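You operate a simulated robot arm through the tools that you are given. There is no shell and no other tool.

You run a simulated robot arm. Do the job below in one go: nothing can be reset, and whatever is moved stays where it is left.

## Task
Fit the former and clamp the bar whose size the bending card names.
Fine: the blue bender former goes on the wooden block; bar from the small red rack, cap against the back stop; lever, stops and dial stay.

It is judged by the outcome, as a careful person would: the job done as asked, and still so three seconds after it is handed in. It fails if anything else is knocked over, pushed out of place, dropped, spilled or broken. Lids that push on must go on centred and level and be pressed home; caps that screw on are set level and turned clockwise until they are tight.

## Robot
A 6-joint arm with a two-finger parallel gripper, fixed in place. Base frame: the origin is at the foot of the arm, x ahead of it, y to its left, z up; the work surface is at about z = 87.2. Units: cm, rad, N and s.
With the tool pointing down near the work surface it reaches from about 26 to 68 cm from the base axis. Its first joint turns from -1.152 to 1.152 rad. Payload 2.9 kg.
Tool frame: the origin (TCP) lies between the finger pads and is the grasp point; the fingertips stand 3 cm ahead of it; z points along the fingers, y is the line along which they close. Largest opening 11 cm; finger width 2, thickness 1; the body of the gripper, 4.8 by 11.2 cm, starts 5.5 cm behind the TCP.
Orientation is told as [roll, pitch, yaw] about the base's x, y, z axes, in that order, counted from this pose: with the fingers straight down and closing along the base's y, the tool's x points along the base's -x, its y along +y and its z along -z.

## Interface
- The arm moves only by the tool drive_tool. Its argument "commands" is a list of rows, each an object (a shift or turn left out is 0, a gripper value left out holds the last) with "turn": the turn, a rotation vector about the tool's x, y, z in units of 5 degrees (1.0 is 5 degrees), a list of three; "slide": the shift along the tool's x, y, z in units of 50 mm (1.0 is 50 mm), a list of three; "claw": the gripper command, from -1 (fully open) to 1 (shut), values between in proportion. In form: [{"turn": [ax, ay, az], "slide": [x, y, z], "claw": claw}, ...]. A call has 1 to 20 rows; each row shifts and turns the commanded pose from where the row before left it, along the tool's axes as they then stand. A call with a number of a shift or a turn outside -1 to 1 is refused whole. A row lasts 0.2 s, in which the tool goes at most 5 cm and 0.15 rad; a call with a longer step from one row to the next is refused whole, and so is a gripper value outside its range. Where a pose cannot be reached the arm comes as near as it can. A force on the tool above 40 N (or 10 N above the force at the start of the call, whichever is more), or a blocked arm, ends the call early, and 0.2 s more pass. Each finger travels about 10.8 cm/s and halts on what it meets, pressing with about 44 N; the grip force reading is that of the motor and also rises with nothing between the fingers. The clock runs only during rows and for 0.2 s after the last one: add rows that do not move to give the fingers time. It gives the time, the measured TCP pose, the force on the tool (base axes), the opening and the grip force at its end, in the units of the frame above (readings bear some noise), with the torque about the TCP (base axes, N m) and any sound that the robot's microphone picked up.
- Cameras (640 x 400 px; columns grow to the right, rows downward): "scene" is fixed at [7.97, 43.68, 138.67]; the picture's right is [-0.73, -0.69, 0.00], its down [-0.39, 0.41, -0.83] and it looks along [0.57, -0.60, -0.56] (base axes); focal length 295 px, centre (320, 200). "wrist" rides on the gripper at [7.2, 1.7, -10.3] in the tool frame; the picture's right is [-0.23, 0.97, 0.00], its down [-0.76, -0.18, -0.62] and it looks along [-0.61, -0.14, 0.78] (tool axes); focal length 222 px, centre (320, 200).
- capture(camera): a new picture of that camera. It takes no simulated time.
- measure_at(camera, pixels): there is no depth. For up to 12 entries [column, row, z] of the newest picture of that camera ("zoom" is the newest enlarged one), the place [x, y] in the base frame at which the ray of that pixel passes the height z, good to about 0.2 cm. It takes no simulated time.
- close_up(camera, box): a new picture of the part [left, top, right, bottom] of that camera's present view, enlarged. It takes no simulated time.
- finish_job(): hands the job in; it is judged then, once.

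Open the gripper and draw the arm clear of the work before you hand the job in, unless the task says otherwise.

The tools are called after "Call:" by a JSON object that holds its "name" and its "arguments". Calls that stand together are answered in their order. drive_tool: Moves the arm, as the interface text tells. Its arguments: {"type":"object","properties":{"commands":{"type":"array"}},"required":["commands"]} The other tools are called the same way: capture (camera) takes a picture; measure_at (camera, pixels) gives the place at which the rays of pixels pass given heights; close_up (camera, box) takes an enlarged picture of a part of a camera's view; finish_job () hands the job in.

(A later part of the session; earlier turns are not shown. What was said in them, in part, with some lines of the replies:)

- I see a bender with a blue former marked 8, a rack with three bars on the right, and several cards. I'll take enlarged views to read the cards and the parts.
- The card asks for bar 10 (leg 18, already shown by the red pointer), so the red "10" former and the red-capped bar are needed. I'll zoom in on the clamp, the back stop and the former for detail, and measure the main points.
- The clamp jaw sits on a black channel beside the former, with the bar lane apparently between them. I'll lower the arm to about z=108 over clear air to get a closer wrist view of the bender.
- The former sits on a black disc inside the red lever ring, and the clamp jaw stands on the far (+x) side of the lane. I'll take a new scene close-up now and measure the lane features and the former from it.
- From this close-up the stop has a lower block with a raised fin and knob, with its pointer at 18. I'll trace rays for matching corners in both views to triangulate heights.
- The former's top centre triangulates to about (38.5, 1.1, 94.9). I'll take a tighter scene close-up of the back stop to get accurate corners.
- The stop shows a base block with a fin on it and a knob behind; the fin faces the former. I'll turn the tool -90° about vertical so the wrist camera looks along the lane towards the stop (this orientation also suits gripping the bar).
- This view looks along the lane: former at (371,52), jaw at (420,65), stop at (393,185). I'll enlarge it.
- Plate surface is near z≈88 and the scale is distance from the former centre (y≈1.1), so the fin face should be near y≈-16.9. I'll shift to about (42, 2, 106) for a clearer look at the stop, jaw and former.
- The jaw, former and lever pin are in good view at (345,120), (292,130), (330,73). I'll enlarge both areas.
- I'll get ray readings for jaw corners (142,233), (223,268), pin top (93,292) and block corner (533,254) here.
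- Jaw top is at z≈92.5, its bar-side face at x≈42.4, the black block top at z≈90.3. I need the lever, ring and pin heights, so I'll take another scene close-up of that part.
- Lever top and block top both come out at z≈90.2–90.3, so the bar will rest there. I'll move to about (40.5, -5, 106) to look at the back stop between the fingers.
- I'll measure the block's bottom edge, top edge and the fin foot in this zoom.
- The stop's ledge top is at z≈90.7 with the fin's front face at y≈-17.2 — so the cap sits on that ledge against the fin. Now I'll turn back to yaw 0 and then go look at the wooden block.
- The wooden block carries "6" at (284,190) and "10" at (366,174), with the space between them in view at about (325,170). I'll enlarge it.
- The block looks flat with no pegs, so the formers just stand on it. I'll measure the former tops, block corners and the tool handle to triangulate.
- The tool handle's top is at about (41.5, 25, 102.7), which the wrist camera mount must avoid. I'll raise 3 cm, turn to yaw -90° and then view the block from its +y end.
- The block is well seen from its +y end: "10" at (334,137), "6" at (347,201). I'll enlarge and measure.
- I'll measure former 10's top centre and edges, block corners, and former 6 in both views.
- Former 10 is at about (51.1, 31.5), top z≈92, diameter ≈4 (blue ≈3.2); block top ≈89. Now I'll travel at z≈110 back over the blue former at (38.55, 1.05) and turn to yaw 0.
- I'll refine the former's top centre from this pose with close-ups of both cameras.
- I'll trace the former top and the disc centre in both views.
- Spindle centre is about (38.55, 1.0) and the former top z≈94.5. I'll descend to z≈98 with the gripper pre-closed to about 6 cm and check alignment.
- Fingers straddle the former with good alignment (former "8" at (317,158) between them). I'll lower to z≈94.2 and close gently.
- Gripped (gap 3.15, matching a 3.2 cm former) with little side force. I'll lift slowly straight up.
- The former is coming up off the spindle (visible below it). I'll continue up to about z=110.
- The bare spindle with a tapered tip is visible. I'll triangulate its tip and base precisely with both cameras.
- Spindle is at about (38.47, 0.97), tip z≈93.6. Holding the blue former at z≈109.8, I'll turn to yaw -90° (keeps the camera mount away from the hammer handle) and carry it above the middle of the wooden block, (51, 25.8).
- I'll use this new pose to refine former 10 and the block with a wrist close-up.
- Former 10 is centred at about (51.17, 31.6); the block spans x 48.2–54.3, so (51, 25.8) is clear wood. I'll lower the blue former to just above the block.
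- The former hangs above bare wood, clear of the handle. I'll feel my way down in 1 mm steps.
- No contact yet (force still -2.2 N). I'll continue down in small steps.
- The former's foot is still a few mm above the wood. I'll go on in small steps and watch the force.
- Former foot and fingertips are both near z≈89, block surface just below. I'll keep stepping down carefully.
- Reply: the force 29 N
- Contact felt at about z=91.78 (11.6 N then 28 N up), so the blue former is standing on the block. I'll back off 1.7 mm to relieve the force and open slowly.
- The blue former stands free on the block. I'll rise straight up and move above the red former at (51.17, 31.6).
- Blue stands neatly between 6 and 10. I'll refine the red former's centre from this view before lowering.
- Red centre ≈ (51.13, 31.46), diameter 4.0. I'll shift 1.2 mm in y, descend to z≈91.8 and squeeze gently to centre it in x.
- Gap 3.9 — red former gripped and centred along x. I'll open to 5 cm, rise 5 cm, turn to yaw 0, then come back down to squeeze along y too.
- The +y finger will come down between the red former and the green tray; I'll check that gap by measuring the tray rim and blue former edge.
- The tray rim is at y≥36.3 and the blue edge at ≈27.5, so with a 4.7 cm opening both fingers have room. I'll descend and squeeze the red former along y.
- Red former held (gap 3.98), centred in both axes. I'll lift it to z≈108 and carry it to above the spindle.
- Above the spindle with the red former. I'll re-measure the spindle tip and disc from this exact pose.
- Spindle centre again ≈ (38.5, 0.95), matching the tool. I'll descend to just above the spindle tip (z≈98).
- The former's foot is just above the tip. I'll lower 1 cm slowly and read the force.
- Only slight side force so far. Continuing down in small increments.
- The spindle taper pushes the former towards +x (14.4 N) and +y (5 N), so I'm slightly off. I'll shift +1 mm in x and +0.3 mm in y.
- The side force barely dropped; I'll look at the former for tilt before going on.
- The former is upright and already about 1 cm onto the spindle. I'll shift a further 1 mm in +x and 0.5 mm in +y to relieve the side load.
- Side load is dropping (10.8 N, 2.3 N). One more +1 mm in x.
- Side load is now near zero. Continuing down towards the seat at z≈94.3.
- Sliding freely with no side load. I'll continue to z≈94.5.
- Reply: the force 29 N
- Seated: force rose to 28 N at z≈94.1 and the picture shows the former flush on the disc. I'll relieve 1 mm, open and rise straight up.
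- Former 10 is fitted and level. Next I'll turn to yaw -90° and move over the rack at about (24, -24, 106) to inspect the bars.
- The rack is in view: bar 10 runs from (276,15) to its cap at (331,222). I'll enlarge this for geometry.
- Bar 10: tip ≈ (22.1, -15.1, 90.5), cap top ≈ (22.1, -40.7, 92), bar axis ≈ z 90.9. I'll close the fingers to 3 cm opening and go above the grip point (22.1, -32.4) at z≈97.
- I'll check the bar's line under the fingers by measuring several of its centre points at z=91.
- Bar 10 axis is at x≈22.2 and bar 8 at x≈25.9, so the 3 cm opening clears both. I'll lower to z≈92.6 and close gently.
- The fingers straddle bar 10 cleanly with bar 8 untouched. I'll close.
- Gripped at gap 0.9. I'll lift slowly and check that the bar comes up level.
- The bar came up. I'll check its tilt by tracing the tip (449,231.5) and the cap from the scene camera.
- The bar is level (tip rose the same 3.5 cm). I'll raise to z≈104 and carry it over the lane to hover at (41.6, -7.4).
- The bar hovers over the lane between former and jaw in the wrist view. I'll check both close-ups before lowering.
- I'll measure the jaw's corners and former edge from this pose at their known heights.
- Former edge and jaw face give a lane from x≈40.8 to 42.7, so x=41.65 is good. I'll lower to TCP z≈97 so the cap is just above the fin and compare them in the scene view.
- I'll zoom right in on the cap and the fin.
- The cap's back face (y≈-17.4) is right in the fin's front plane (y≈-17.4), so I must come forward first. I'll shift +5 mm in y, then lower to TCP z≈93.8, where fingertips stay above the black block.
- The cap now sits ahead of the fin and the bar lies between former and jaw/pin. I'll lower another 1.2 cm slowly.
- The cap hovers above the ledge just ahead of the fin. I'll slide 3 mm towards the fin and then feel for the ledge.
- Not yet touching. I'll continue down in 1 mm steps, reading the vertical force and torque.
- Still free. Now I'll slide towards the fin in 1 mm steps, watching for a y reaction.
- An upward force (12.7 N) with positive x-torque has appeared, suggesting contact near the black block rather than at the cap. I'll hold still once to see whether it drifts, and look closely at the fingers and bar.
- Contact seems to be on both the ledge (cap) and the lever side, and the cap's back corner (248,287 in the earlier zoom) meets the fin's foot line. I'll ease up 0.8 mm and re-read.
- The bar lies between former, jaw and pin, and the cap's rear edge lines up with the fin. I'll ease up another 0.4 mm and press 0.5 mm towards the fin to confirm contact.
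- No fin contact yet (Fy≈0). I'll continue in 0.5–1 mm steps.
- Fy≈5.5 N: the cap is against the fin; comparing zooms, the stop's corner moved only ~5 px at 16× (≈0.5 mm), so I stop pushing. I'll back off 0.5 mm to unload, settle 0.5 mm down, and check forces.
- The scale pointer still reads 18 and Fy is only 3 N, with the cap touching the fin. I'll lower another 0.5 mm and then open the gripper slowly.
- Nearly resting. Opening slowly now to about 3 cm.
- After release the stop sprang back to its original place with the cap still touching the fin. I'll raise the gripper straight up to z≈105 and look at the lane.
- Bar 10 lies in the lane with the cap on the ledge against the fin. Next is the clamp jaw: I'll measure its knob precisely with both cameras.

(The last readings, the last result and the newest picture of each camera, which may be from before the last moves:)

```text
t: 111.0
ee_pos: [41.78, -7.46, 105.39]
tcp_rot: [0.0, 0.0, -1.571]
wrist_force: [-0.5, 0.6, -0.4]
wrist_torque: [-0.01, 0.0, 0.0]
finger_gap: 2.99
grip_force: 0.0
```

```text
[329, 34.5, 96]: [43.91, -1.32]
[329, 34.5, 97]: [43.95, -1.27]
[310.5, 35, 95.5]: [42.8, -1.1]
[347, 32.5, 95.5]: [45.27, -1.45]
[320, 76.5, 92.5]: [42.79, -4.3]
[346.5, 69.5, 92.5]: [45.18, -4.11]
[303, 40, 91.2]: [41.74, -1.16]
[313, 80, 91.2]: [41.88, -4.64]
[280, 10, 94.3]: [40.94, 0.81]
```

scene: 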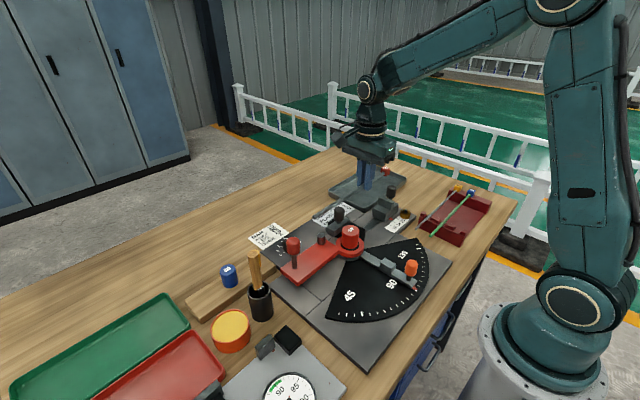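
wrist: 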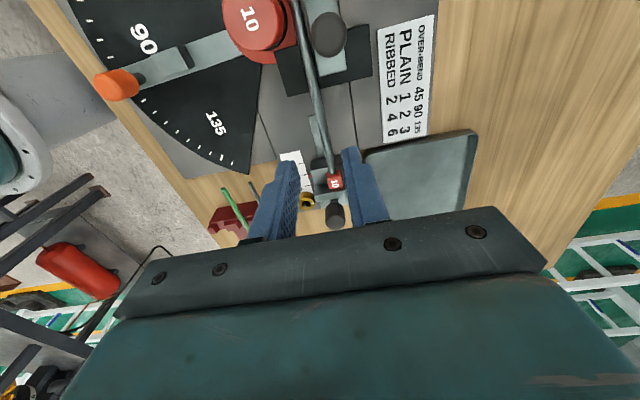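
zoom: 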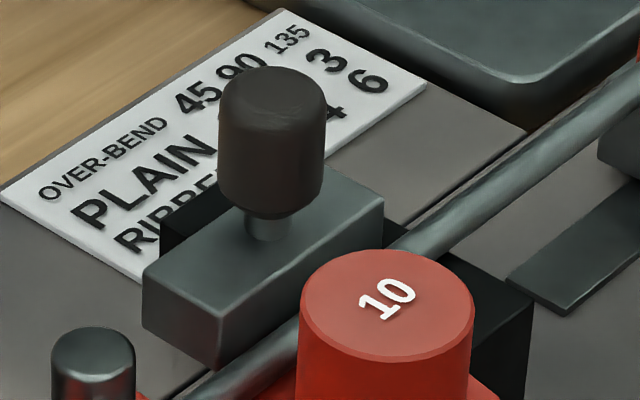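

The knob axis is at about (43.9, -1.2), top z≈97, diameter ≈2.5; jaw face at x≈42.65, bar at x≈41.75. I'll turn back to yaw 0 and move above the knob.

Call:
{"name": "drive_tool", "arguments": {"commands": [{"turn": [0, 0, -1], "claw": 0.09}, {"turn": [0, 0, -1]}, {"turn": [0, 0, -1]}, {"turn": [0, 0, -1]}, {"turn": [0, 0, -1]}, {"turn": [0, 0, -1]}, {"turn": [0, 0, -1]}, {"turn": [0, 0, -1]}, {"turn": [0, 0, -1]}, {"turn": [0, 0, -1]}, {"turn": [0, 0, -1]}, {"turn": [0, 0, -1]}, {"turn": [0, 0, -1]}, {"turn": [0, 0, -1]}, {"turn": [0, 0, -1]}, {"turn": [0, 0, -1]}, {"turn": [0, 0, -1]}, {"turn": [0, 0, -1]}, {}]}}

Call:
{"name": "drive_tool", "arguments": {"commands": [{"slide": [-0.225, 0.635, 0], "claw": 0.09}, {"slide": [-0.225, 0.635, 0]}, {}]}}

Call:
{"name": "capture", "arguments": {"camera": "wrist"}}

Call:
{"name": "close_up", "arguments": {"camera": "scene", "box": [296, 165, 424, 255]}}

```text
t: 115.0
ee_pos: [41.6, -7.57, 105.3]
tcp_rot: [-0.001, -0.001, 0.001]
wrist_force: [-1.1, -0.5, 0.2]
wrist_torque: [-0.01, 0.02, -0.04]
finger_gap: 5.01
grip_force: 0.1
```

```text
t: 115.8
ee_pos: [43.8, -1.06, 105.59]
tcp_rot: [0.001, 0.001, 0.001]
wrist_force: [-0.4, 0.6, -0.2]
wrist_torque: [0.0, 0.0, -0.02]
finger_gap: 5.01
grip_force: 0.1
```

```text
taken
```

wrist: 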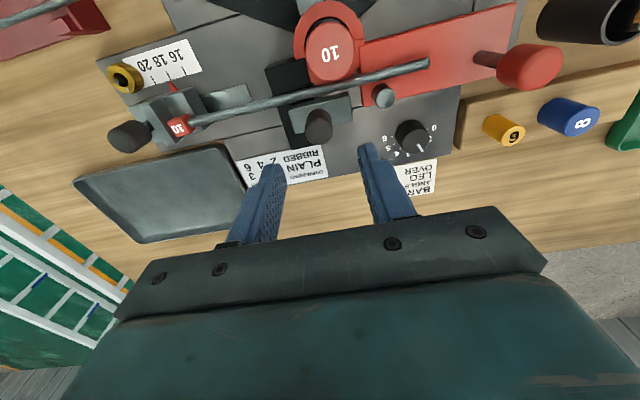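

```text
4.44 times, centred on (360, 210) of scene
```

zoom: 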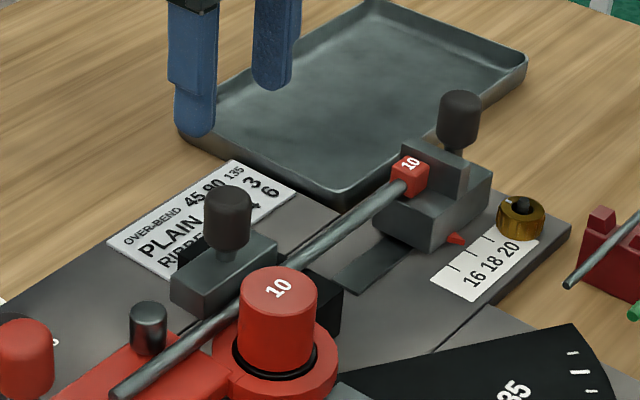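

A nice overview of the whole lane from above. I'll enlarge it before descending on the knob.

Call:
{"name": "close_up", "arguments": {"camera": "wrist", "box": [250, 20, 450, 145]}}

Call:
{"name": "close_up", "arguments": {"camera": "wrist", "box": [100, 50, 260, 160]}}

```text
3.20 times, centred on (350, 82) of wrist
```

zoom: 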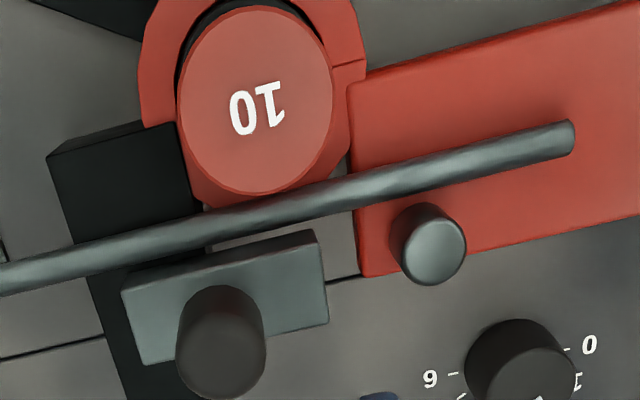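

```text
3.64 times, centred on (180, 105) of wrist
```

zoom: 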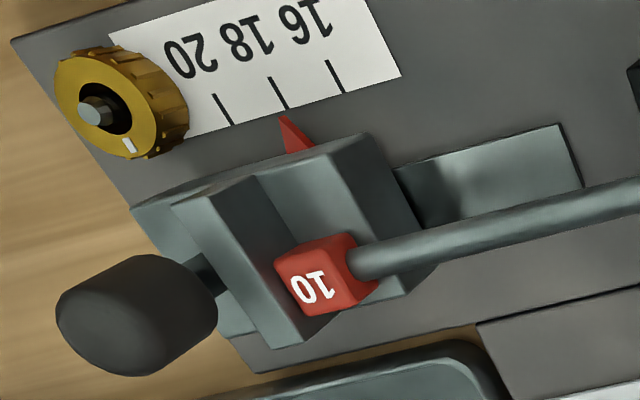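

The jaw must travel about 1 cm in -x. I'll descend around the knob to TCP z≈96.5 (tips above the jaw top) and close gently.

Call:
{"name": "drive_tool", "arguments": {"commands": [{"slide": [0, 0, 0.5], "claw": 0.09}, {"slide": [0, 0, 0.5]}, {"slide": [0, 0, 0.4]}, {"slide": [0, 0, 0.2]}, {"slide": [0, 0, 0.166]}, {}]}}

Call:
{"name": "close_up", "arguments": {"camera": "scene", "box": [296, 190, 392, 250]}}

Call:
{"name": "capture", "arguments": {"camera": "wrist"}}

```text
t: 117.2
ee_pos: [43.97, -1.18, 96.58]
tcp_rot: [-0.001, 0.0, 0.0]
wrist_force: [0.6, -0.3, 0.5]
wrist_torque: [0.01, -0.01, 0.01]
finger_gap: 5.02
grip_force: 0.1
```

```text
6.67 times, centred on (344, 220) of scene
```

zoom: 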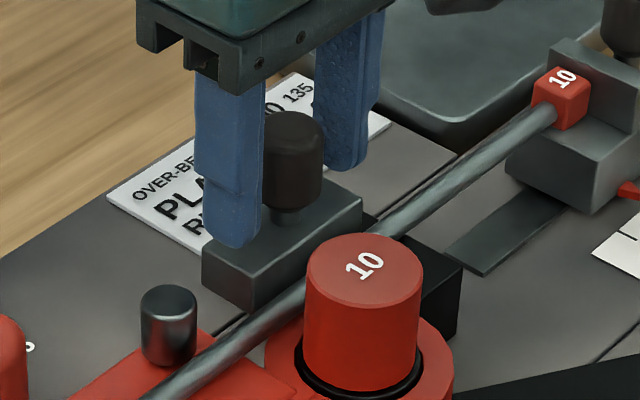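

```text
taken
```

wrist: 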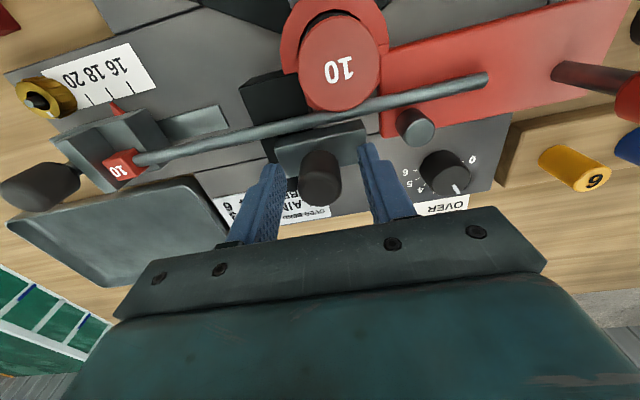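

The knob is centred between the fingers. I'll close on it gently.

Call:
{"name": "drive_tool", "arguments": {"commands": [{"claw": 0.25}, {"claw": 0.4}, {"claw": 0.5}, {"claw": 0.6}, {"claw": 1}, {"claw": 1}, {}]}}

```text
t: 118.8
ee_pos: [43.86, -1.18, 96.58]
tcp_rot: [-0.001, 0.0, 0.0]
wrist_force: [-0.1, -4.3, -0.6]
wrist_torque: [0.46, -0.03, -0.03]
finger_gap: 2.56
grip_force: 44.8
```

Gripped the knob (gap 2.56). I'll relieve the small side load and draw the jaw towards the former (-x) in 1 mm steps, watching Fx.

Call:
{"name": "drive_tool", "arguments": {"commands": [{"slide": [0, -0.006, 0], "claw": 1}, {"slide": [0.02, 0, 0]}, {"slide": [0.02, 0, 0]}, {}]}}

Call:
{"name": "close_up", "arguments": {"camera": "wrist", "box": [220, 60, 460, 210]}}

```text
t: 119.8
ee_pos: [43.77, -1.18, 96.59]
tcp_rot: [-0.002, -0.002, 0.001]
wrist_force: [3.0, -5.8, 5.4]
wrist_torque: [0.45, 1.22, 0.19]
finger_gap: 2.57
grip_force: 44.6
```

```text
2.67 times, centred on (340, 135) of wrist
```

zoom: 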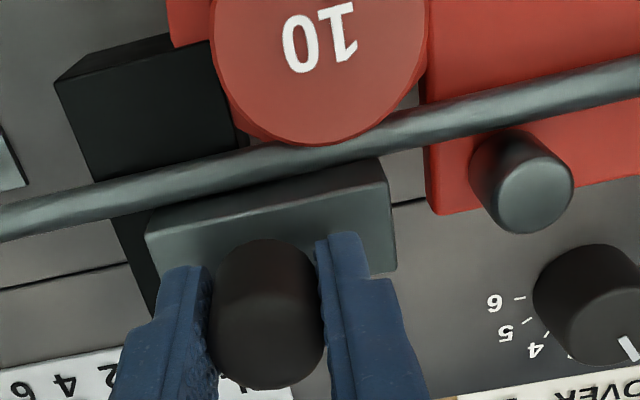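

A 1.2 N·m torque appeared about y, so I need to see whether the jaw actually slid. I'll take the same scene close-up as before for comparison.

Call:
{"name": "close_up", "arguments": {"camera": "scene", "box": [312, 200, 376, 240]}}

Call:
{"name": "drive_tool", "arguments": {"commands": [{"claw": 1}]}}

```text
10.00 times, centred on (344, 220) of scene
```

zoom: 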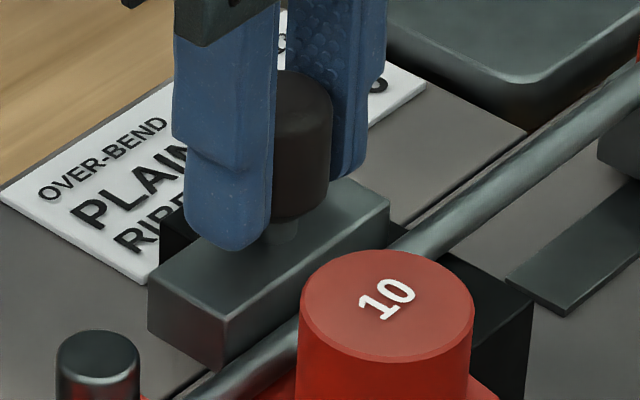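

```text
t: 120.2
ee_pos: [43.77, -1.05, 96.54]
tcp_rot: [-0.001, 0.001, 0.001]
wrist_force: [2.0, -6.5, 8.9]
wrist_torque: [0.46, 1.0, 0.18]
finger_gap: 2.56
grip_force: 44.7
```

The jaw did move ~1.7 mm, but the lever pin also seems ~5 px displaced at 10×. I'll take the same early close-up of the lever to compare (pin was at (170,115), lever corner (207,157)).

Call:
{"name": "close_up", "arguments": {"camera": "scene", "box": [300, 220, 380, 270]}}

Call:
{"name": "close_up", "arguments": {"camera": "scene", "box": [240, 215, 400, 315]}}

```text
8.00 times, centred on (340, 245) of scene
```

zoom: 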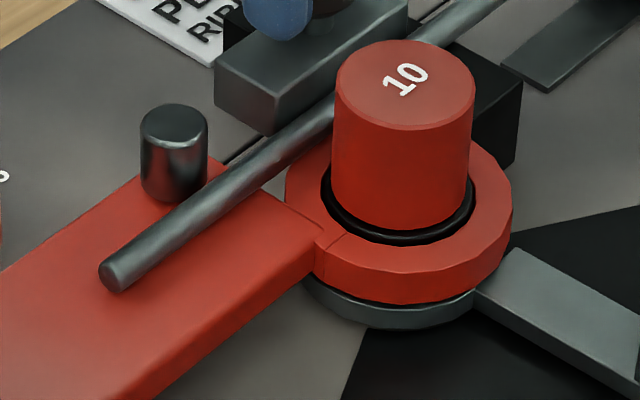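

```text
4.00 times, centred on (320, 265) of scene
```

zoom: 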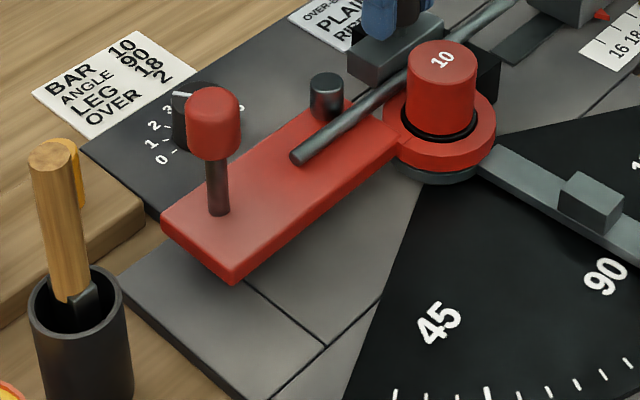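

The lever pin appears to have shifted ~1 mm and the bar's tip may have moved too. I'll check the cap at the stop and the bar/jaw contact before doing anything more.

Call:
{"name": "close_up", "arguments": {"camera": "scene", "box": [368, 190, 408, 220]}}

Call:
{"name": "close_up", "arguments": {"camera": "scene", "box": [300, 175, 428, 255]}}

Call:
{"name": "close_up", "arguments": {"camera": "wrist", "box": [240, 60, 500, 190]}}

```text
13.33 times, centred on (388, 205) of scene
```

zoom: 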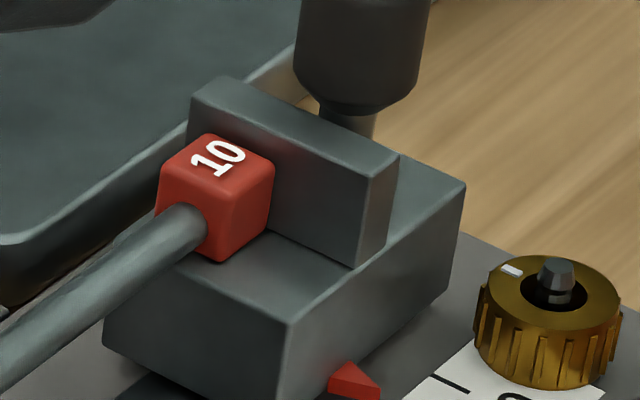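

```text
5.00 times, centred on (364, 215) of scene
```

zoom: 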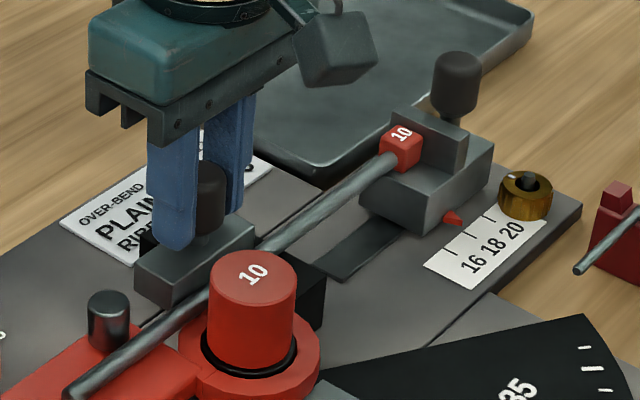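

```text
2.46 times, centred on (370, 125) of wrist
```

zoom: 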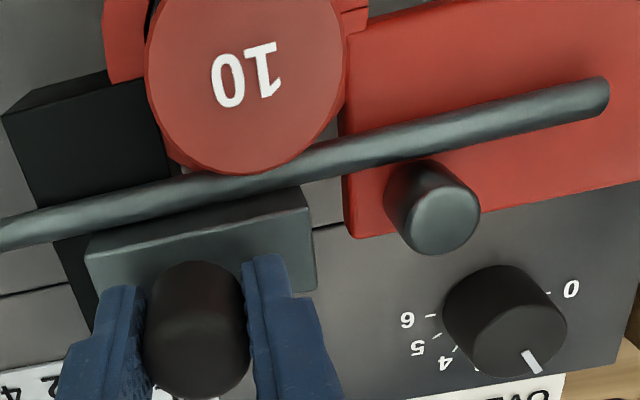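

The cap is unchanged at the fin, and the lever handle hasn't moved. I'll move the jaw another 1 mm and compare pin, jaw and handle in identical close-ups.

Call:
{"name": "close_up", "arguments": {"camera": "scene", "box": [280, 220, 344, 260]}}

Call:
{"name": "drive_tool", "arguments": {"commands": [{"slide": [0.02, 0, 0], "claw": 1}, {}, {}]}}

Call:
{"name": "close_up", "arguments": {"camera": "scene", "box": [280, 220, 344, 260]}}

Call:
{"name": "close_up", "arguments": {"camera": "scene", "box": [312, 200, 376, 240]}}

```text
10.00 times, centred on (312, 240) of scene
```

zoom: 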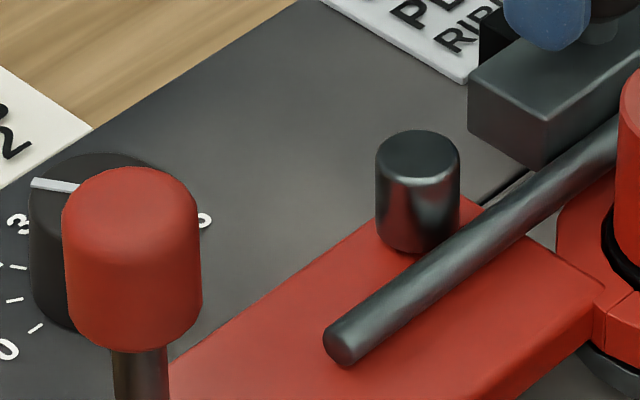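

```text
t: 121.0
ee_pos: [43.75, -1.18, 96.56]
tcp_rot: [-0.001, -0.001, 0.0]
wrist_force: [1.8, -7.0, 11.6]
wrist_torque: [0.36, 0.59, -0.09]
finger_gap: 2.57
grip_force: 44.8
```

```text
10.00 times, centred on (312, 240) of scene
```

zoom: 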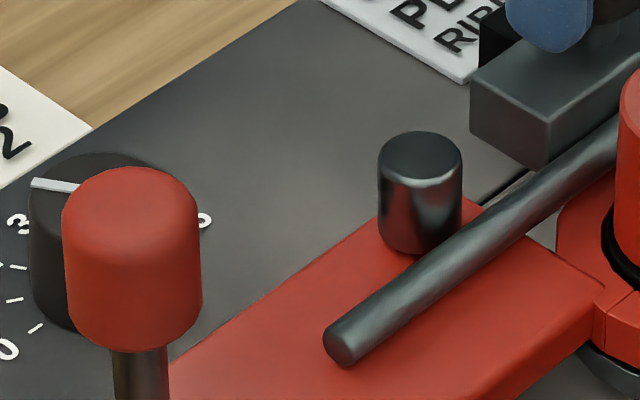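

```text
10.00 times, centred on (344, 220) of scene
```

zoom: 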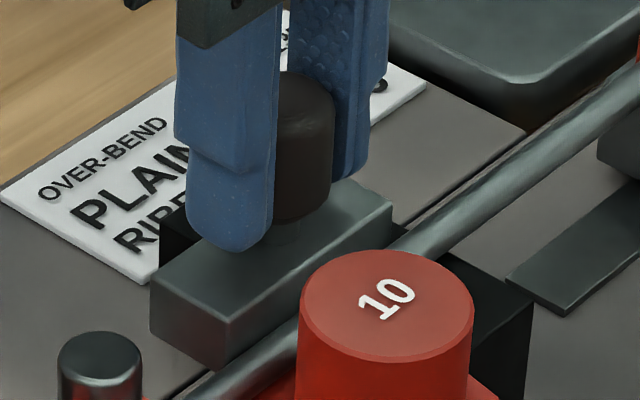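

The pin moves together with the jaw (it belongs to the clamp), while the lever plate and handle stay put — fine. I'll continue pulling the jaw with a small y correction.

Call:
{"name": "drive_tool", "arguments": {"commands": [{"slide": [0.02, -0.008, 0], "claw": 1}, {"slide": [0.02, 0, 0]}, {}, {}]}}

Call:
{"name": "drive_tool", "arguments": {"commands": [{"slide": [0.02, 0, 0], "claw": 1}, {}, {}]}}

Call:
{"name": "close_up", "arguments": {"camera": "scene", "box": [296, 210, 360, 250]}}

Call:
{"name": "close_up", "arguments": {"camera": "wrist", "box": [240, 60, 500, 190]}}

```text
t: 122.0
ee_pos: [43.4, -1.21, 96.6]
tcp_rot: [0.0, -0.001, 0.002]
wrist_force: [2.4, 0.3, 5.7]
wrist_torque: [-0.45, -0.9, -0.13]
finger_gap: 2.55
grip_force: 44.9
```

```text
t: 122.8
ee_pos: [43.11, -1.13, 96.59]
tcp_rot: [0.002, 0.002, 0.003]
wrist_force: [4.0, 8.4, -2.8]
wrist_torque: [-0.42, -1.36, 0.14]
finger_gap: 2.59
grip_force: 45.2
```

```text
10.00 times, centred on (328, 230) of scene
```

zoom: 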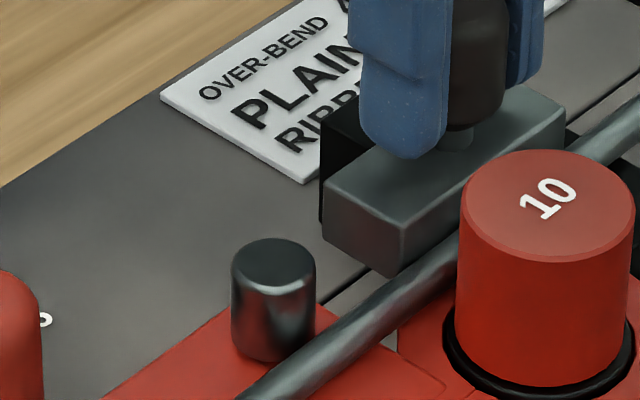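

```text
2.46 times, centred on (370, 125) of wrist
```

zoom: 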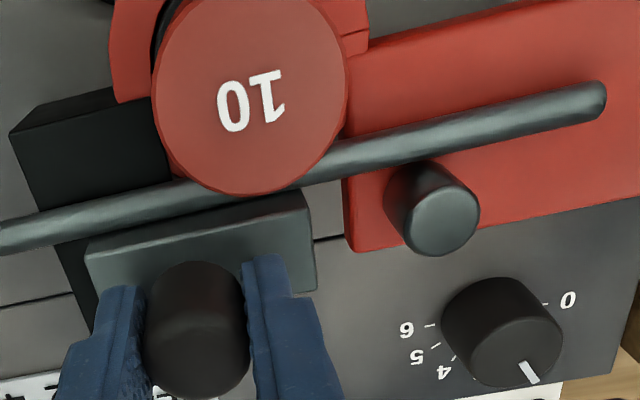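

The jaw is close to the bar now. I'll continue in 1 mm steps.

Call:
{"name": "drive_tool", "arguments": {"commands": [{"slide": [0.02, 0.006, 0], "claw": 1}, {}, {}]}}

Call:
{"name": "close_up", "arguments": {"camera": "scene", "box": [296, 210, 360, 250]}}

Call:
{"name": "drive_tool", "arguments": {"commands": [{"slide": [0.02, 0, 0], "claw": 1}, {}, {}]}}

Call:
{"name": "close_up", "arguments": {"camera": "scene", "box": [296, 210, 360, 250]}}

```text
t: 123.6
ee_pos: [43.28, -1.25, 96.76]
tcp_rot: [-0.001, 0.0, -0.001]
wrist_force: [2.8, 5.8, -7.4]
wrist_torque: [-0.39, -0.69, 0.1]
finger_gap: 2.56
grip_force: 45.1
```

```text
10.00 times, centred on (328, 230) of scene
```

zoom: 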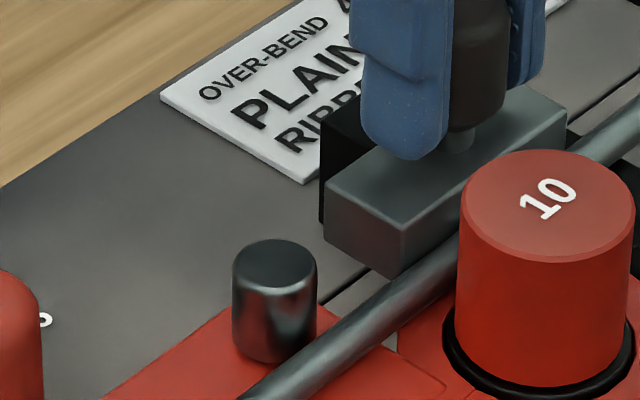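

```text
t: 124.4
ee_pos: [43.08, -1.17, 96.52]
tcp_rot: [0.0, -0.001, 0.002]
wrist_force: [3.8, 7.5, 3.2]
wrist_torque: [-0.42, 1.03, -0.19]
finger_gap: 2.59
grip_force: 44.9
```

```text
10.00 times, centred on (328, 230) of scene
```

zoom: 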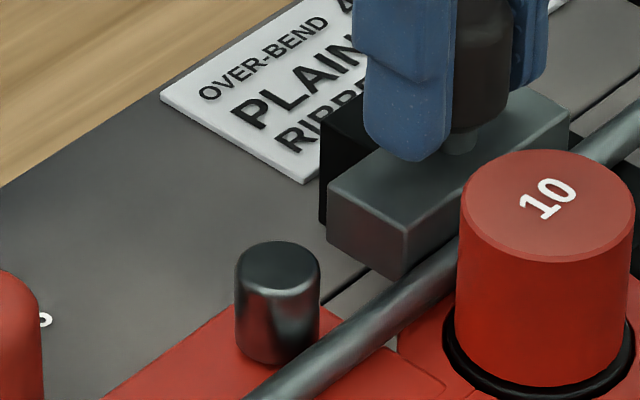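

The jaw now touches and carries the bar towards the former. Continuing in 1 mm steps.

Call:
{"name": "drive_tool", "arguments": {"commands": [{"slide": [0.02, 0.006, 0], "claw": 1}, {}, {}]}}

Call:
{"name": "drive_tool", "arguments": {"commands": [{"slide": [0.02, 0, 0], "claw": 1}, {}, {}]}}

Call:
{"name": "close_up", "arguments": {"camera": "scene", "box": [296, 210, 360, 250]}}

Call:
{"name": "close_up", "arguments": {"camera": "wrist", "box": [240, 60, 500, 190]}}

```text
t: 125.2
ee_pos: [43.04, -1.09, 96.53]
tcp_rot: [-0.001, -0.003, 0.001]
wrist_force: [3.7, 5.4, -1.2]
wrist_torque: [-0.37, -0.73, 0.06]
finger_gap: 2.59
grip_force: 45.1
```

```text
t: 126.0
ee_pos: [43.03, -1.17, 96.58]
tcp_rot: [0.0, -0.002, -0.001]
wrist_force: [4.5, -1.0, -3.6]
wrist_torque: [0.46, -1.39, 0.0]
finger_gap: 2.56
grip_force: 45.0
```

```text
10.00 times, centred on (328, 230) of scene
```

zoom: 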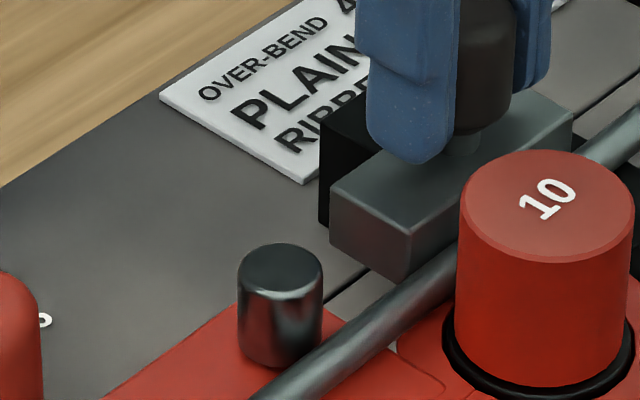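

```text
2.46 times, centred on (370, 125) of wrist
```

zoom: 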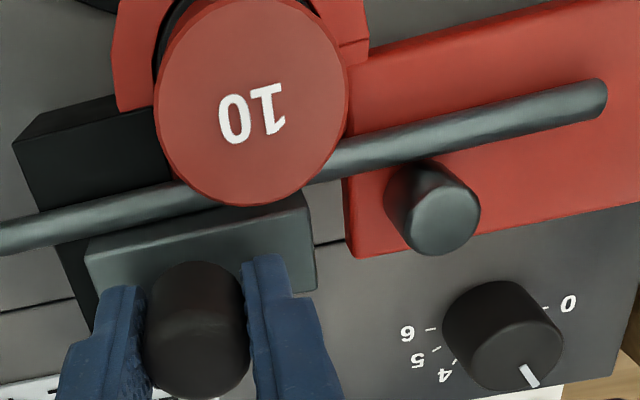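

Still light forces; the bar moves with jaw and pin. I'll go on until it meets the former.

Call:
{"name": "drive_tool", "arguments": {"commands": [{"slide": [0.02, 0, 0], "claw": 1}, {}, {}]}}

Call:
{"name": "drive_tool", "arguments": {"commands": [{"slide": [0.02, 0, 0], "claw": 1}, {}, {}]}}

Call:
{"name": "close_up", "arguments": {"camera": "scene", "box": [296, 210, 360, 250]}}

Call:
{"name": "close_up", "arguments": {"camera": "scene", "box": [368, 190, 408, 220]}}

```text
t: 126.8
ee_pos: [42.72, -1.24, 96.6]
tcp_rot: [0.001, -0.001, -0.001]
wrist_force: [5.0, -0.1, -5.5]
wrist_torque: [0.28, -1.22, -0.15]
finger_gap: 2.59
grip_force: 45.0
```

```text
t: 127.6
ee_pos: [42.56, -1.2, 96.49]
tcp_rot: [0.001, 0.0, -0.002]
wrist_force: [5.1, -6.2, -8.9]
wrist_torque: [0.4, -1.29, 0.09]
finger_gap: 2.56
grip_force: 44.5
```

```text
10.00 times, centred on (328, 230) of scene
```

zoom: 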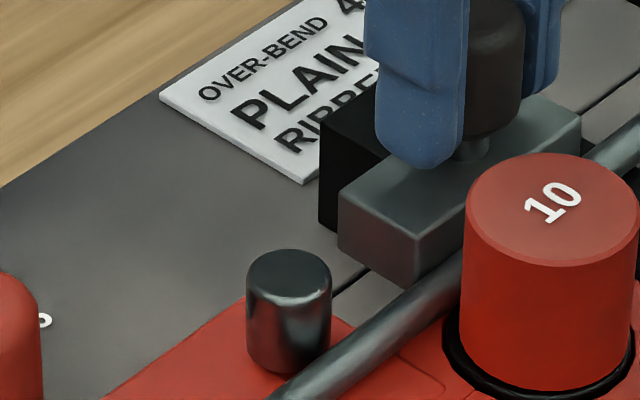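

```text
13.33 times, centred on (388, 205) of scene
```

zoom: 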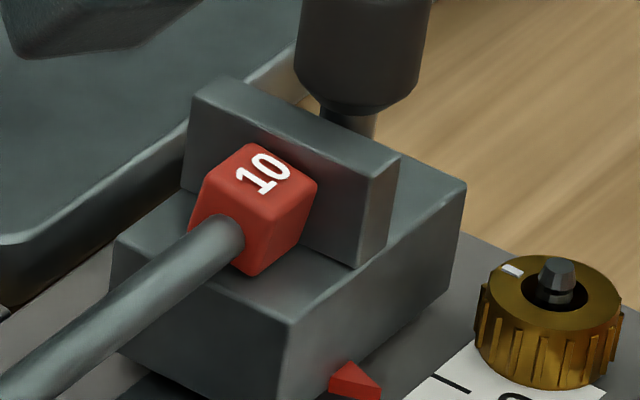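

The bar has reached the former (it shifted slightly within its bore play), and the cap slid along the fin. I'll pull another 1 mm and read Fx.

Call:
{"name": "drive_tool", "arguments": {"commands": [{"slide": [0.02, 0, 0], "claw": 1}, {}, {}]}}

Call:
{"name": "close_up", "arguments": {"camera": "scene", "box": [296, 210, 360, 250]}}

Call:
{"name": "close_up", "arguments": {"camera": "wrist", "box": [240, 50, 500, 190]}}

```text
t: 128.4
ee_pos: [42.64, -1.29, 96.48]
tcp_rot: [0.0, 0.0, 0.002]
wrist_force: [16.2, 3.2, -13.6]
wrist_torque: [-0.46, 0.67, -0.06]
finger_gap: 2.56
grip_force: 45.3
```

```text
10.00 times, centred on (328, 230) of scene
```

zoom: 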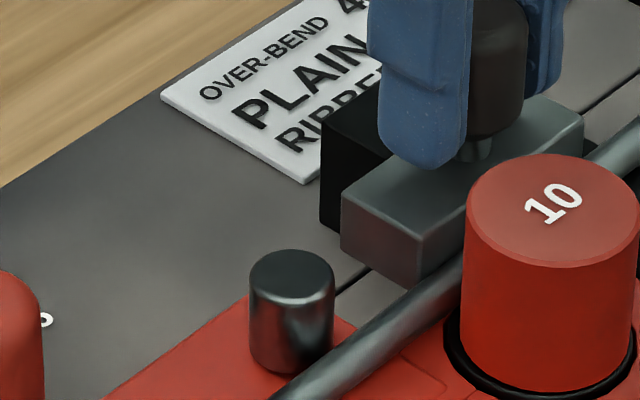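

```text
2.46 times, centred on (370, 120) of wrist
```

zoom: 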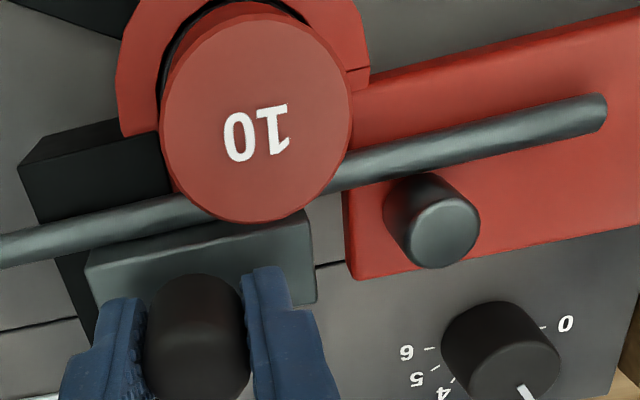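

Fx rose to 16 N — the bar is squeezed against the former. I'll pull another half millimetre for a firm clamp.

Call:
{"name": "drive_tool", "arguments": {"commands": [{"slide": [0.012, 0, 0.006], "claw": 1}, {}, {}]}}

Call:
{"name": "close_up", "arguments": {"camera": "scene", "box": [368, 190, 408, 220]}}

```text
t: 129.2
ee_pos: [42.65, -1.2, 96.55]
tcp_rot: [0.002, -0.002, 0.0]
wrist_force: [19.6, 7.6, -11.3]
wrist_torque: [-0.41, 0.69, -0.03]
finger_gap: 2.57
grip_force: 44.9
```

```text
13.33 times, centred on (388, 205) of scene
```

zoom: 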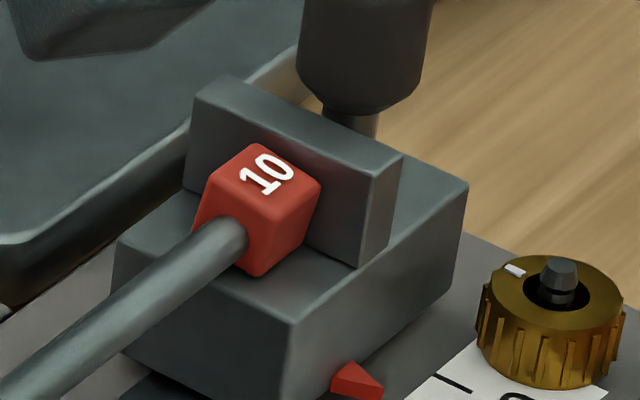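

The clamp is tight; the plate shows a ~0.5 mm elastic-looking shift under 20 N, so I must not pull harder. I'll relieve most of the pull and then open the fingers.

Call:
{"name": "drive_tool", "arguments": {"commands": [{"slide": [-0.012, 0, 0], "claw": 1}, {}, {}]}}

Call:
{"name": "close_up", "arguments": {"camera": "scene", "box": [368, 190, 408, 220]}}

```text
t: 130.0
ee_pos: [42.54, -1.14, 96.59]
tcp_rot: [0.0, -0.002, 0.001]
wrist_force: [10.5, 13.1, -8.1]
wrist_torque: [-0.33, -1.29, 0.0]
finger_gap: 2.57
grip_force: 45.5
```

```text
13.33 times, centred on (388, 205) of scene
```

zoom: 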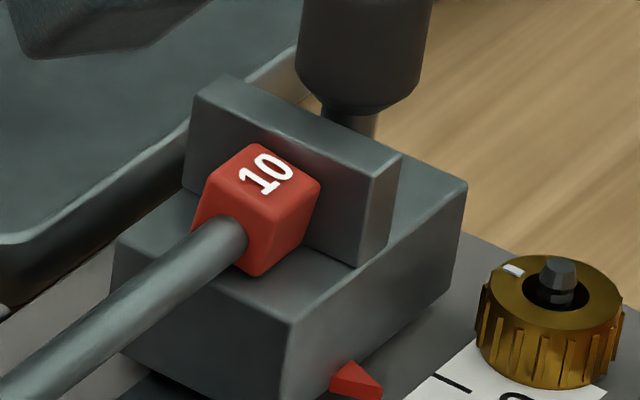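

Force is reduced (10 N). I'll open the fingers now and check whether the jaw holds.

Call:
{"name": "drive_tool", "arguments": {"commands": [{"claw": 0.5}, {"claw": 0.4}, {"claw": 0.25}, {"claw": 0.09}, {}, {}]}}

Call:
{"name": "close_up", "arguments": {"camera": "scene", "box": [296, 210, 360, 250]}}

Call:
{"name": "close_up", "arguments": {"camera": "scene", "box": [368, 190, 408, 220]}}

Call:
{"name": "close_up", "arguments": {"camera": "wrist", "box": [240, 50, 500, 190]}}

```text
t: 131.4
ee_pos: [42.64, -1.28, 96.63]
tcp_rot: [0.0, -0.001, 0.001]
wrist_force: [0.2, -0.2, 0.3]
wrist_torque: [0.01, -0.01, 0.0]
finger_gap: 5.01
grip_force: 0.1
```

```text
10.00 times, centred on (328, 230) of scene
```

zoom: 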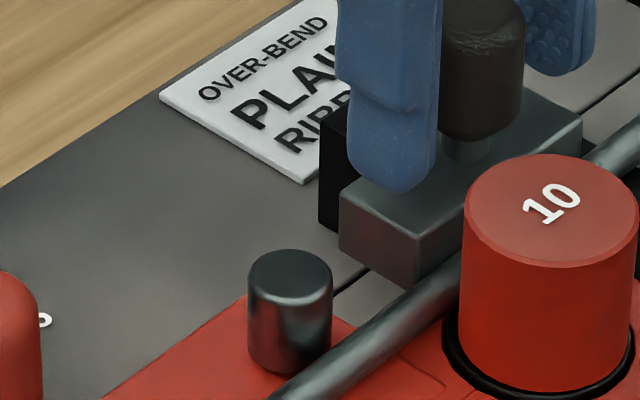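

```text
13.33 times, centred on (388, 205) of scene
```

zoom: 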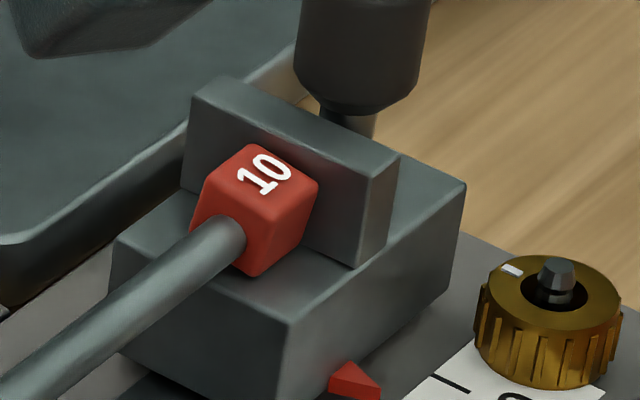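

```text
2.46 times, centred on (370, 120) of wrist
```

zoom: 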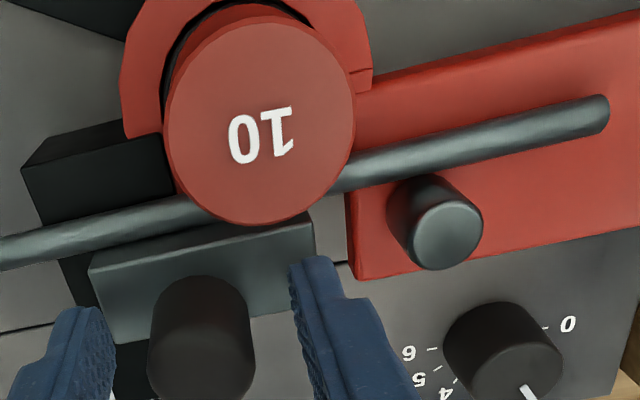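

The plate is back at its place (nut at (557,270) as before), the jaw stayed forward, and the cap's rear corner lies on the fin line. I'll lift the gripper clear and inspect the clamp from above.

Call:
{"name": "drive_tool", "arguments": {"commands": [{"slide": [0, 0, -0.2], "claw": 0.09}, {"slide": [0, 0, -0.5]}, {"slide": [0, 0, -0.7]}, {"slide": [0, 0, -0.7]}, {}]}}

Call:
{"name": "capture", "arguments": {"camera": "wrist"}}

Call:
{"name": "close_up", "arguments": {"camera": "wrist", "box": [250, 20, 410, 120]}}

Call:
{"name": "close_up", "arguments": {"camera": "scene", "box": [296, 195, 392, 255]}}

```text
t: 132.6
ee_pos: [42.79, -1.08, 106.94]
tcp_rot: [-0.001, -0.001, -0.001]
wrist_force: [0.2, -0.1, -0.4]
wrist_torque: [-0.03, 0.0, -0.02]
finger_gap: 5.01
grip_force: 0.1
```

```text
taken
```

wrist: 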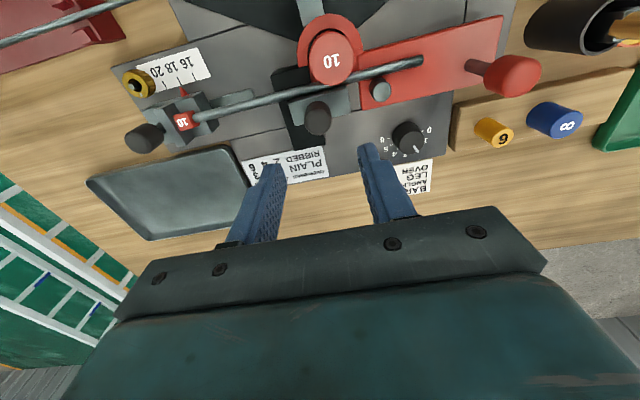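

```text
4.00 times, centred on (330, 70) of wrist
```

zoom: 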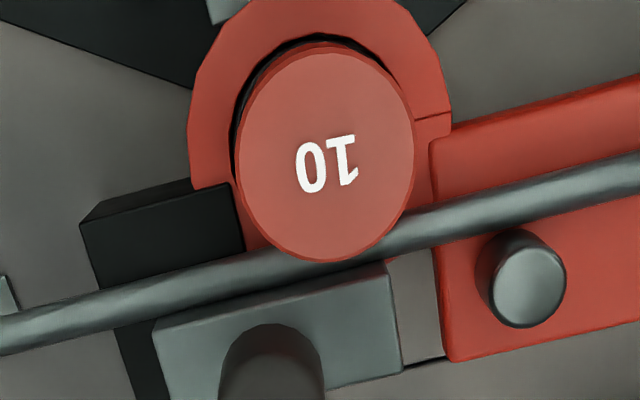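

```text
6.67 times, centred on (344, 225) of scene
```

zoom: 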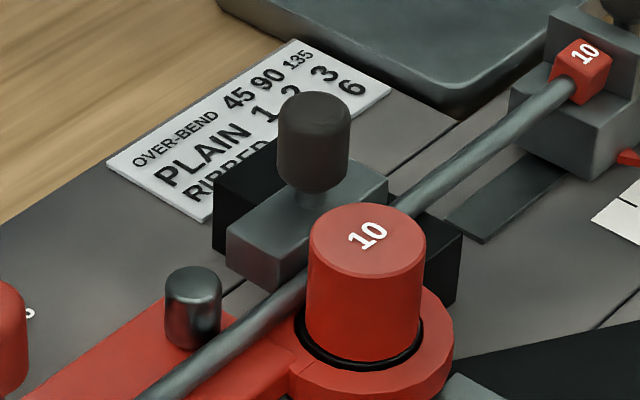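

The jaw lies along the bar and the bar against the former. I'll turn to yaw -90° for one more look straight along the lane to verify contact and the cap.

Call:
{"name": "drive_tool", "arguments": {"commands": [{"turn": [0, 0, 1]}, {"turn": [0, 0, 1]}, {"turn": [0, 0, 1]}, {"turn": [0, 0, 1]}, {"turn": [0, 0, 1]}, {"turn": [0, 0, 1]}, {"turn": [0, 0, 1]}, {"turn": [0, 0, 1]}, {"turn": [0, 0, 1]}, {"turn": [0, 0, 1]}, {"turn": [0, 0, 1]}, {"turn": [0, 0, 1]}, {"turn": [0, 0, 1]}, {"turn": [0, 0, 1]}, {"turn": [0, 0, 1]}, {"turn": [0, 0, 1]}, {"turn": [0, 0, 1]}, {"turn": [0, 0, 1]}, {}]}}

Call:
{"name": "capture", "arguments": {"camera": "wrist"}}

Call:
{"name": "close_up", "arguments": {"camera": "wrist", "box": [240, 40, 400, 140]}}

Call:
{"name": "close_up", "arguments": {"camera": "wrist", "box": [280, 130, 400, 220]}}

```text
t: 136.6
ee_pos: [42.62, -1.27, 106.91]
tcp_rot: [0.0, 0.0, -1.572]
wrist_force: [-0.7, -0.1, -0.6]
wrist_torque: [-0.08, 0.01, 0.0]
finger_gap: 5.01
grip_force: 0.1
```

```text
taken
```

wrist: 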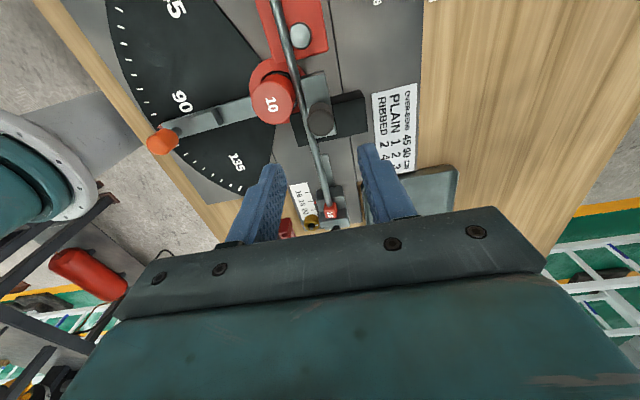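

```text
4.00 times, centred on (320, 90) of wrist
```

zoom: 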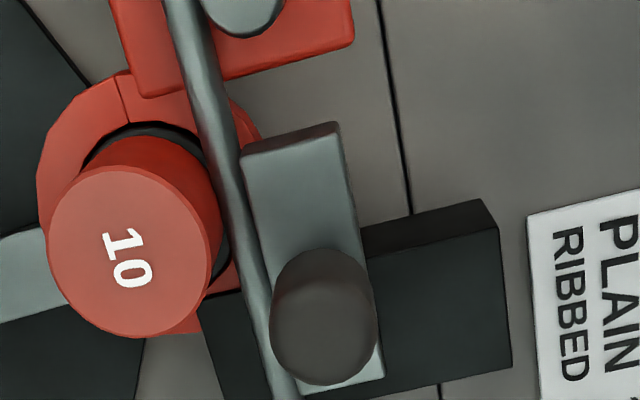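

```text
4.44 times, centred on (340, 175) of wrist
```

zoom: 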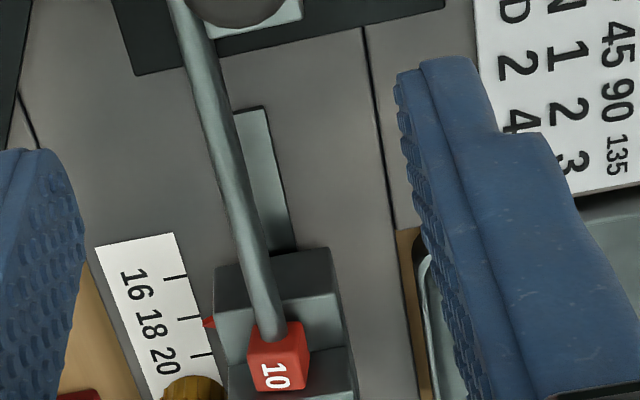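

Bar, jaw and former are in contact along the lane, and the pointer is still at 18. I'll raise the arm clear, open the gripper, and do the final visual checks.

Call:
{"name": "drive_tool", "arguments": {"commands": [{"slide": [0, 0, -0.8], "claw": -0.3}, {"slide": [0, 0, -0.8], "claw": -0.6}, {"slide": [0, 0, -0.8], "claw": -1}, {"slide": [0, 0, -0.6]}, {}, {}]}}

Call:
{"name": "capture", "arguments": {"camera": "scene"}}

Call:
{"name": "close_up", "arguments": {"camera": "scene", "box": [376, 194, 400, 212]}}

Call:
{"name": "close_up", "arguments": {"camera": "scene", "box": [296, 195, 408, 265]}}

Call:
{"name": "close_up", "arguments": {"camera": "scene", "box": [180, 235, 308, 325]}}

```text
t: 138.0
ee_pos: [42.61, -1.35, 122.2]
tcp_rot: [0.001, 0.0, -1.572]
wrist_force: [0.4, -0.1, -0.6]
wrist_torque: [0.0, 0.01, -0.01]
finger_gap: 10.99
grip_force: 0.1
```

```text
taken
```

scene: 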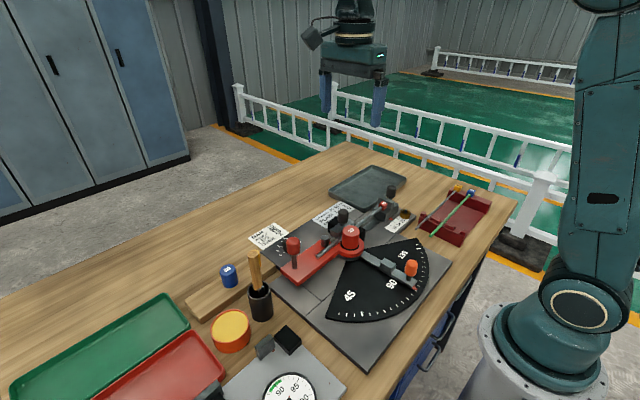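

```text
16.00 times, centred on (388, 203) of scene
```

zoom: 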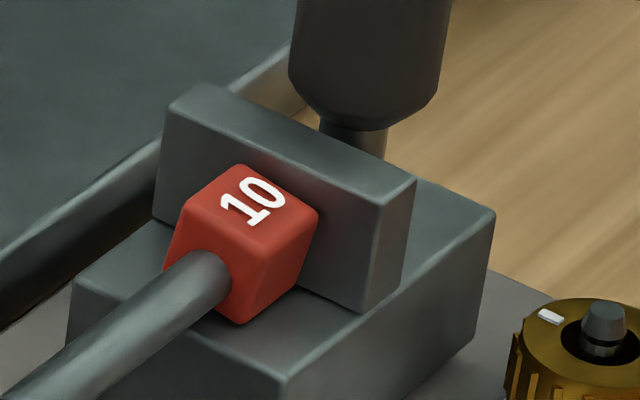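

```text
5.71 times, centred on (352, 230) of scene
```

zoom: 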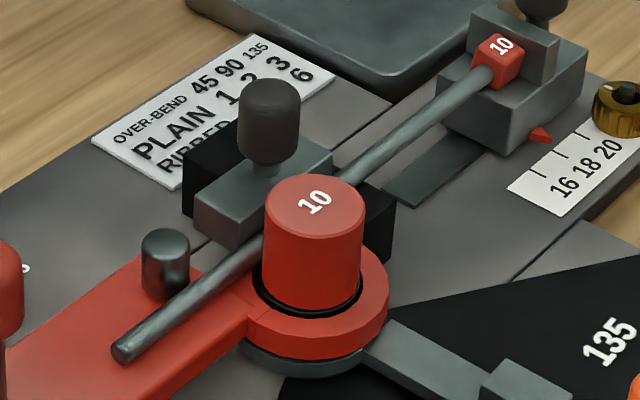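

```text
4.44 times, centred on (244, 280) of scene
```

zoom: 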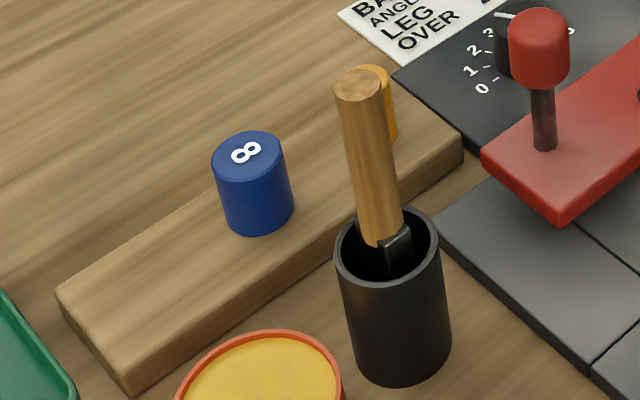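

The cap's rear edge coincides with the fin's foot line, the blue former stands on the block, and dial, lever and pointer are unchanged. One last look at the rack before handing in.

Call:
{"name": "close_up", "arguments": {"camera": "scene", "box": [400, 170, 528, 260]}}

Call:
{"name": "capture", "arguments": {"camera": "wrist"}}

Call:
{"name": "close_up", "arguments": {"camera": "scene", "box": [320, 215, 368, 245]}}

```text
4.44 times, centred on (464, 215) of scene
```

zoom: 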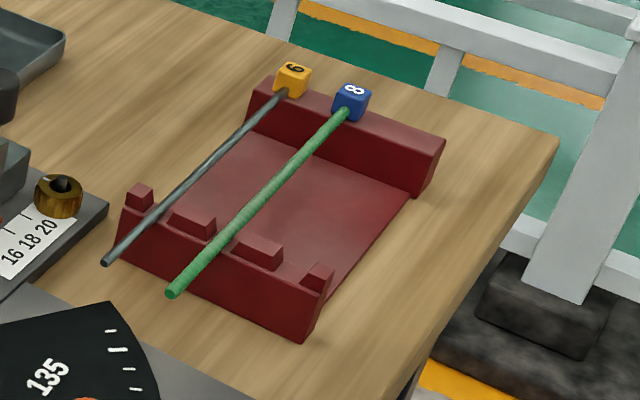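

```text
taken
```

wrist: 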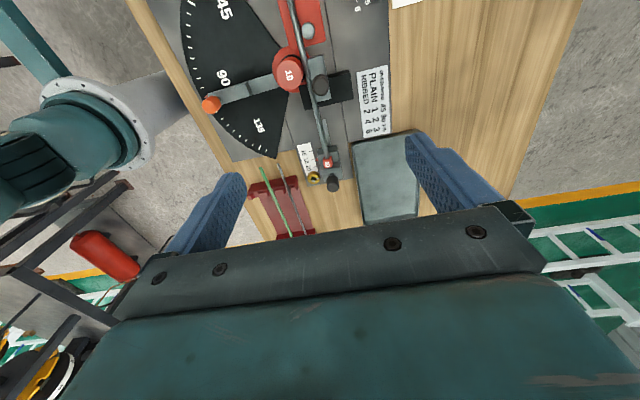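

```text
13.33 times, centred on (344, 230) of scene
```

zoom: 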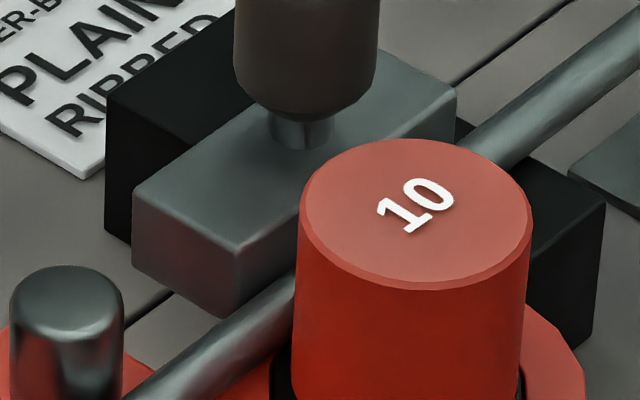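

Everything is in place: former 10 is seated, bar 10 is clamped with its cap at the back stop, and the blue former is on the wooden block. The other bars, lever, stops and dial look unmoved, and the gripper is open and clear, so I'll hand the job in.

Call:
{"name": "finish_job", "arguments": {}}

```text
The job is handed in.
```

I fitted the red 10 former, clamped the 10 bar as the bending card says (bar 10, angle 90, leg 18, over 2), and handed the job in. I don't have the judge's verdict yet.

- **Former:** the red 10 former is fully down on the spindle.
- **Blue former:** it stands upright on the wooden block, next to the 6 former.
- **Bar:** the red-capped 10 bar from the small rack lies between the former and the clamp jaw. Its cap is against the back stop, and the pointer still reads 18.
- **Clamp:** I drew the jaw in with about 20 N of pull, and it stayed put when I let go. The bar rolled slightly, by my estimate about 9°, as the jaw closed, so its cap sits a little tilted on the ledge.
- **Pin by the lever:** it moved in together with the jaw, so I took it to be part of the clamp. The lever plate and handle did not move.
- **Back stop:** it gave about 1 mm when the cap touched it, then sprang back.
- **Bender plate:** it shifted about 0.5 mm while I pulled the clamp tight, then returned.

The dial, the two other bars in the rack and everything else look undisturbed in the last pictures. The gripper is open and clear of the work.
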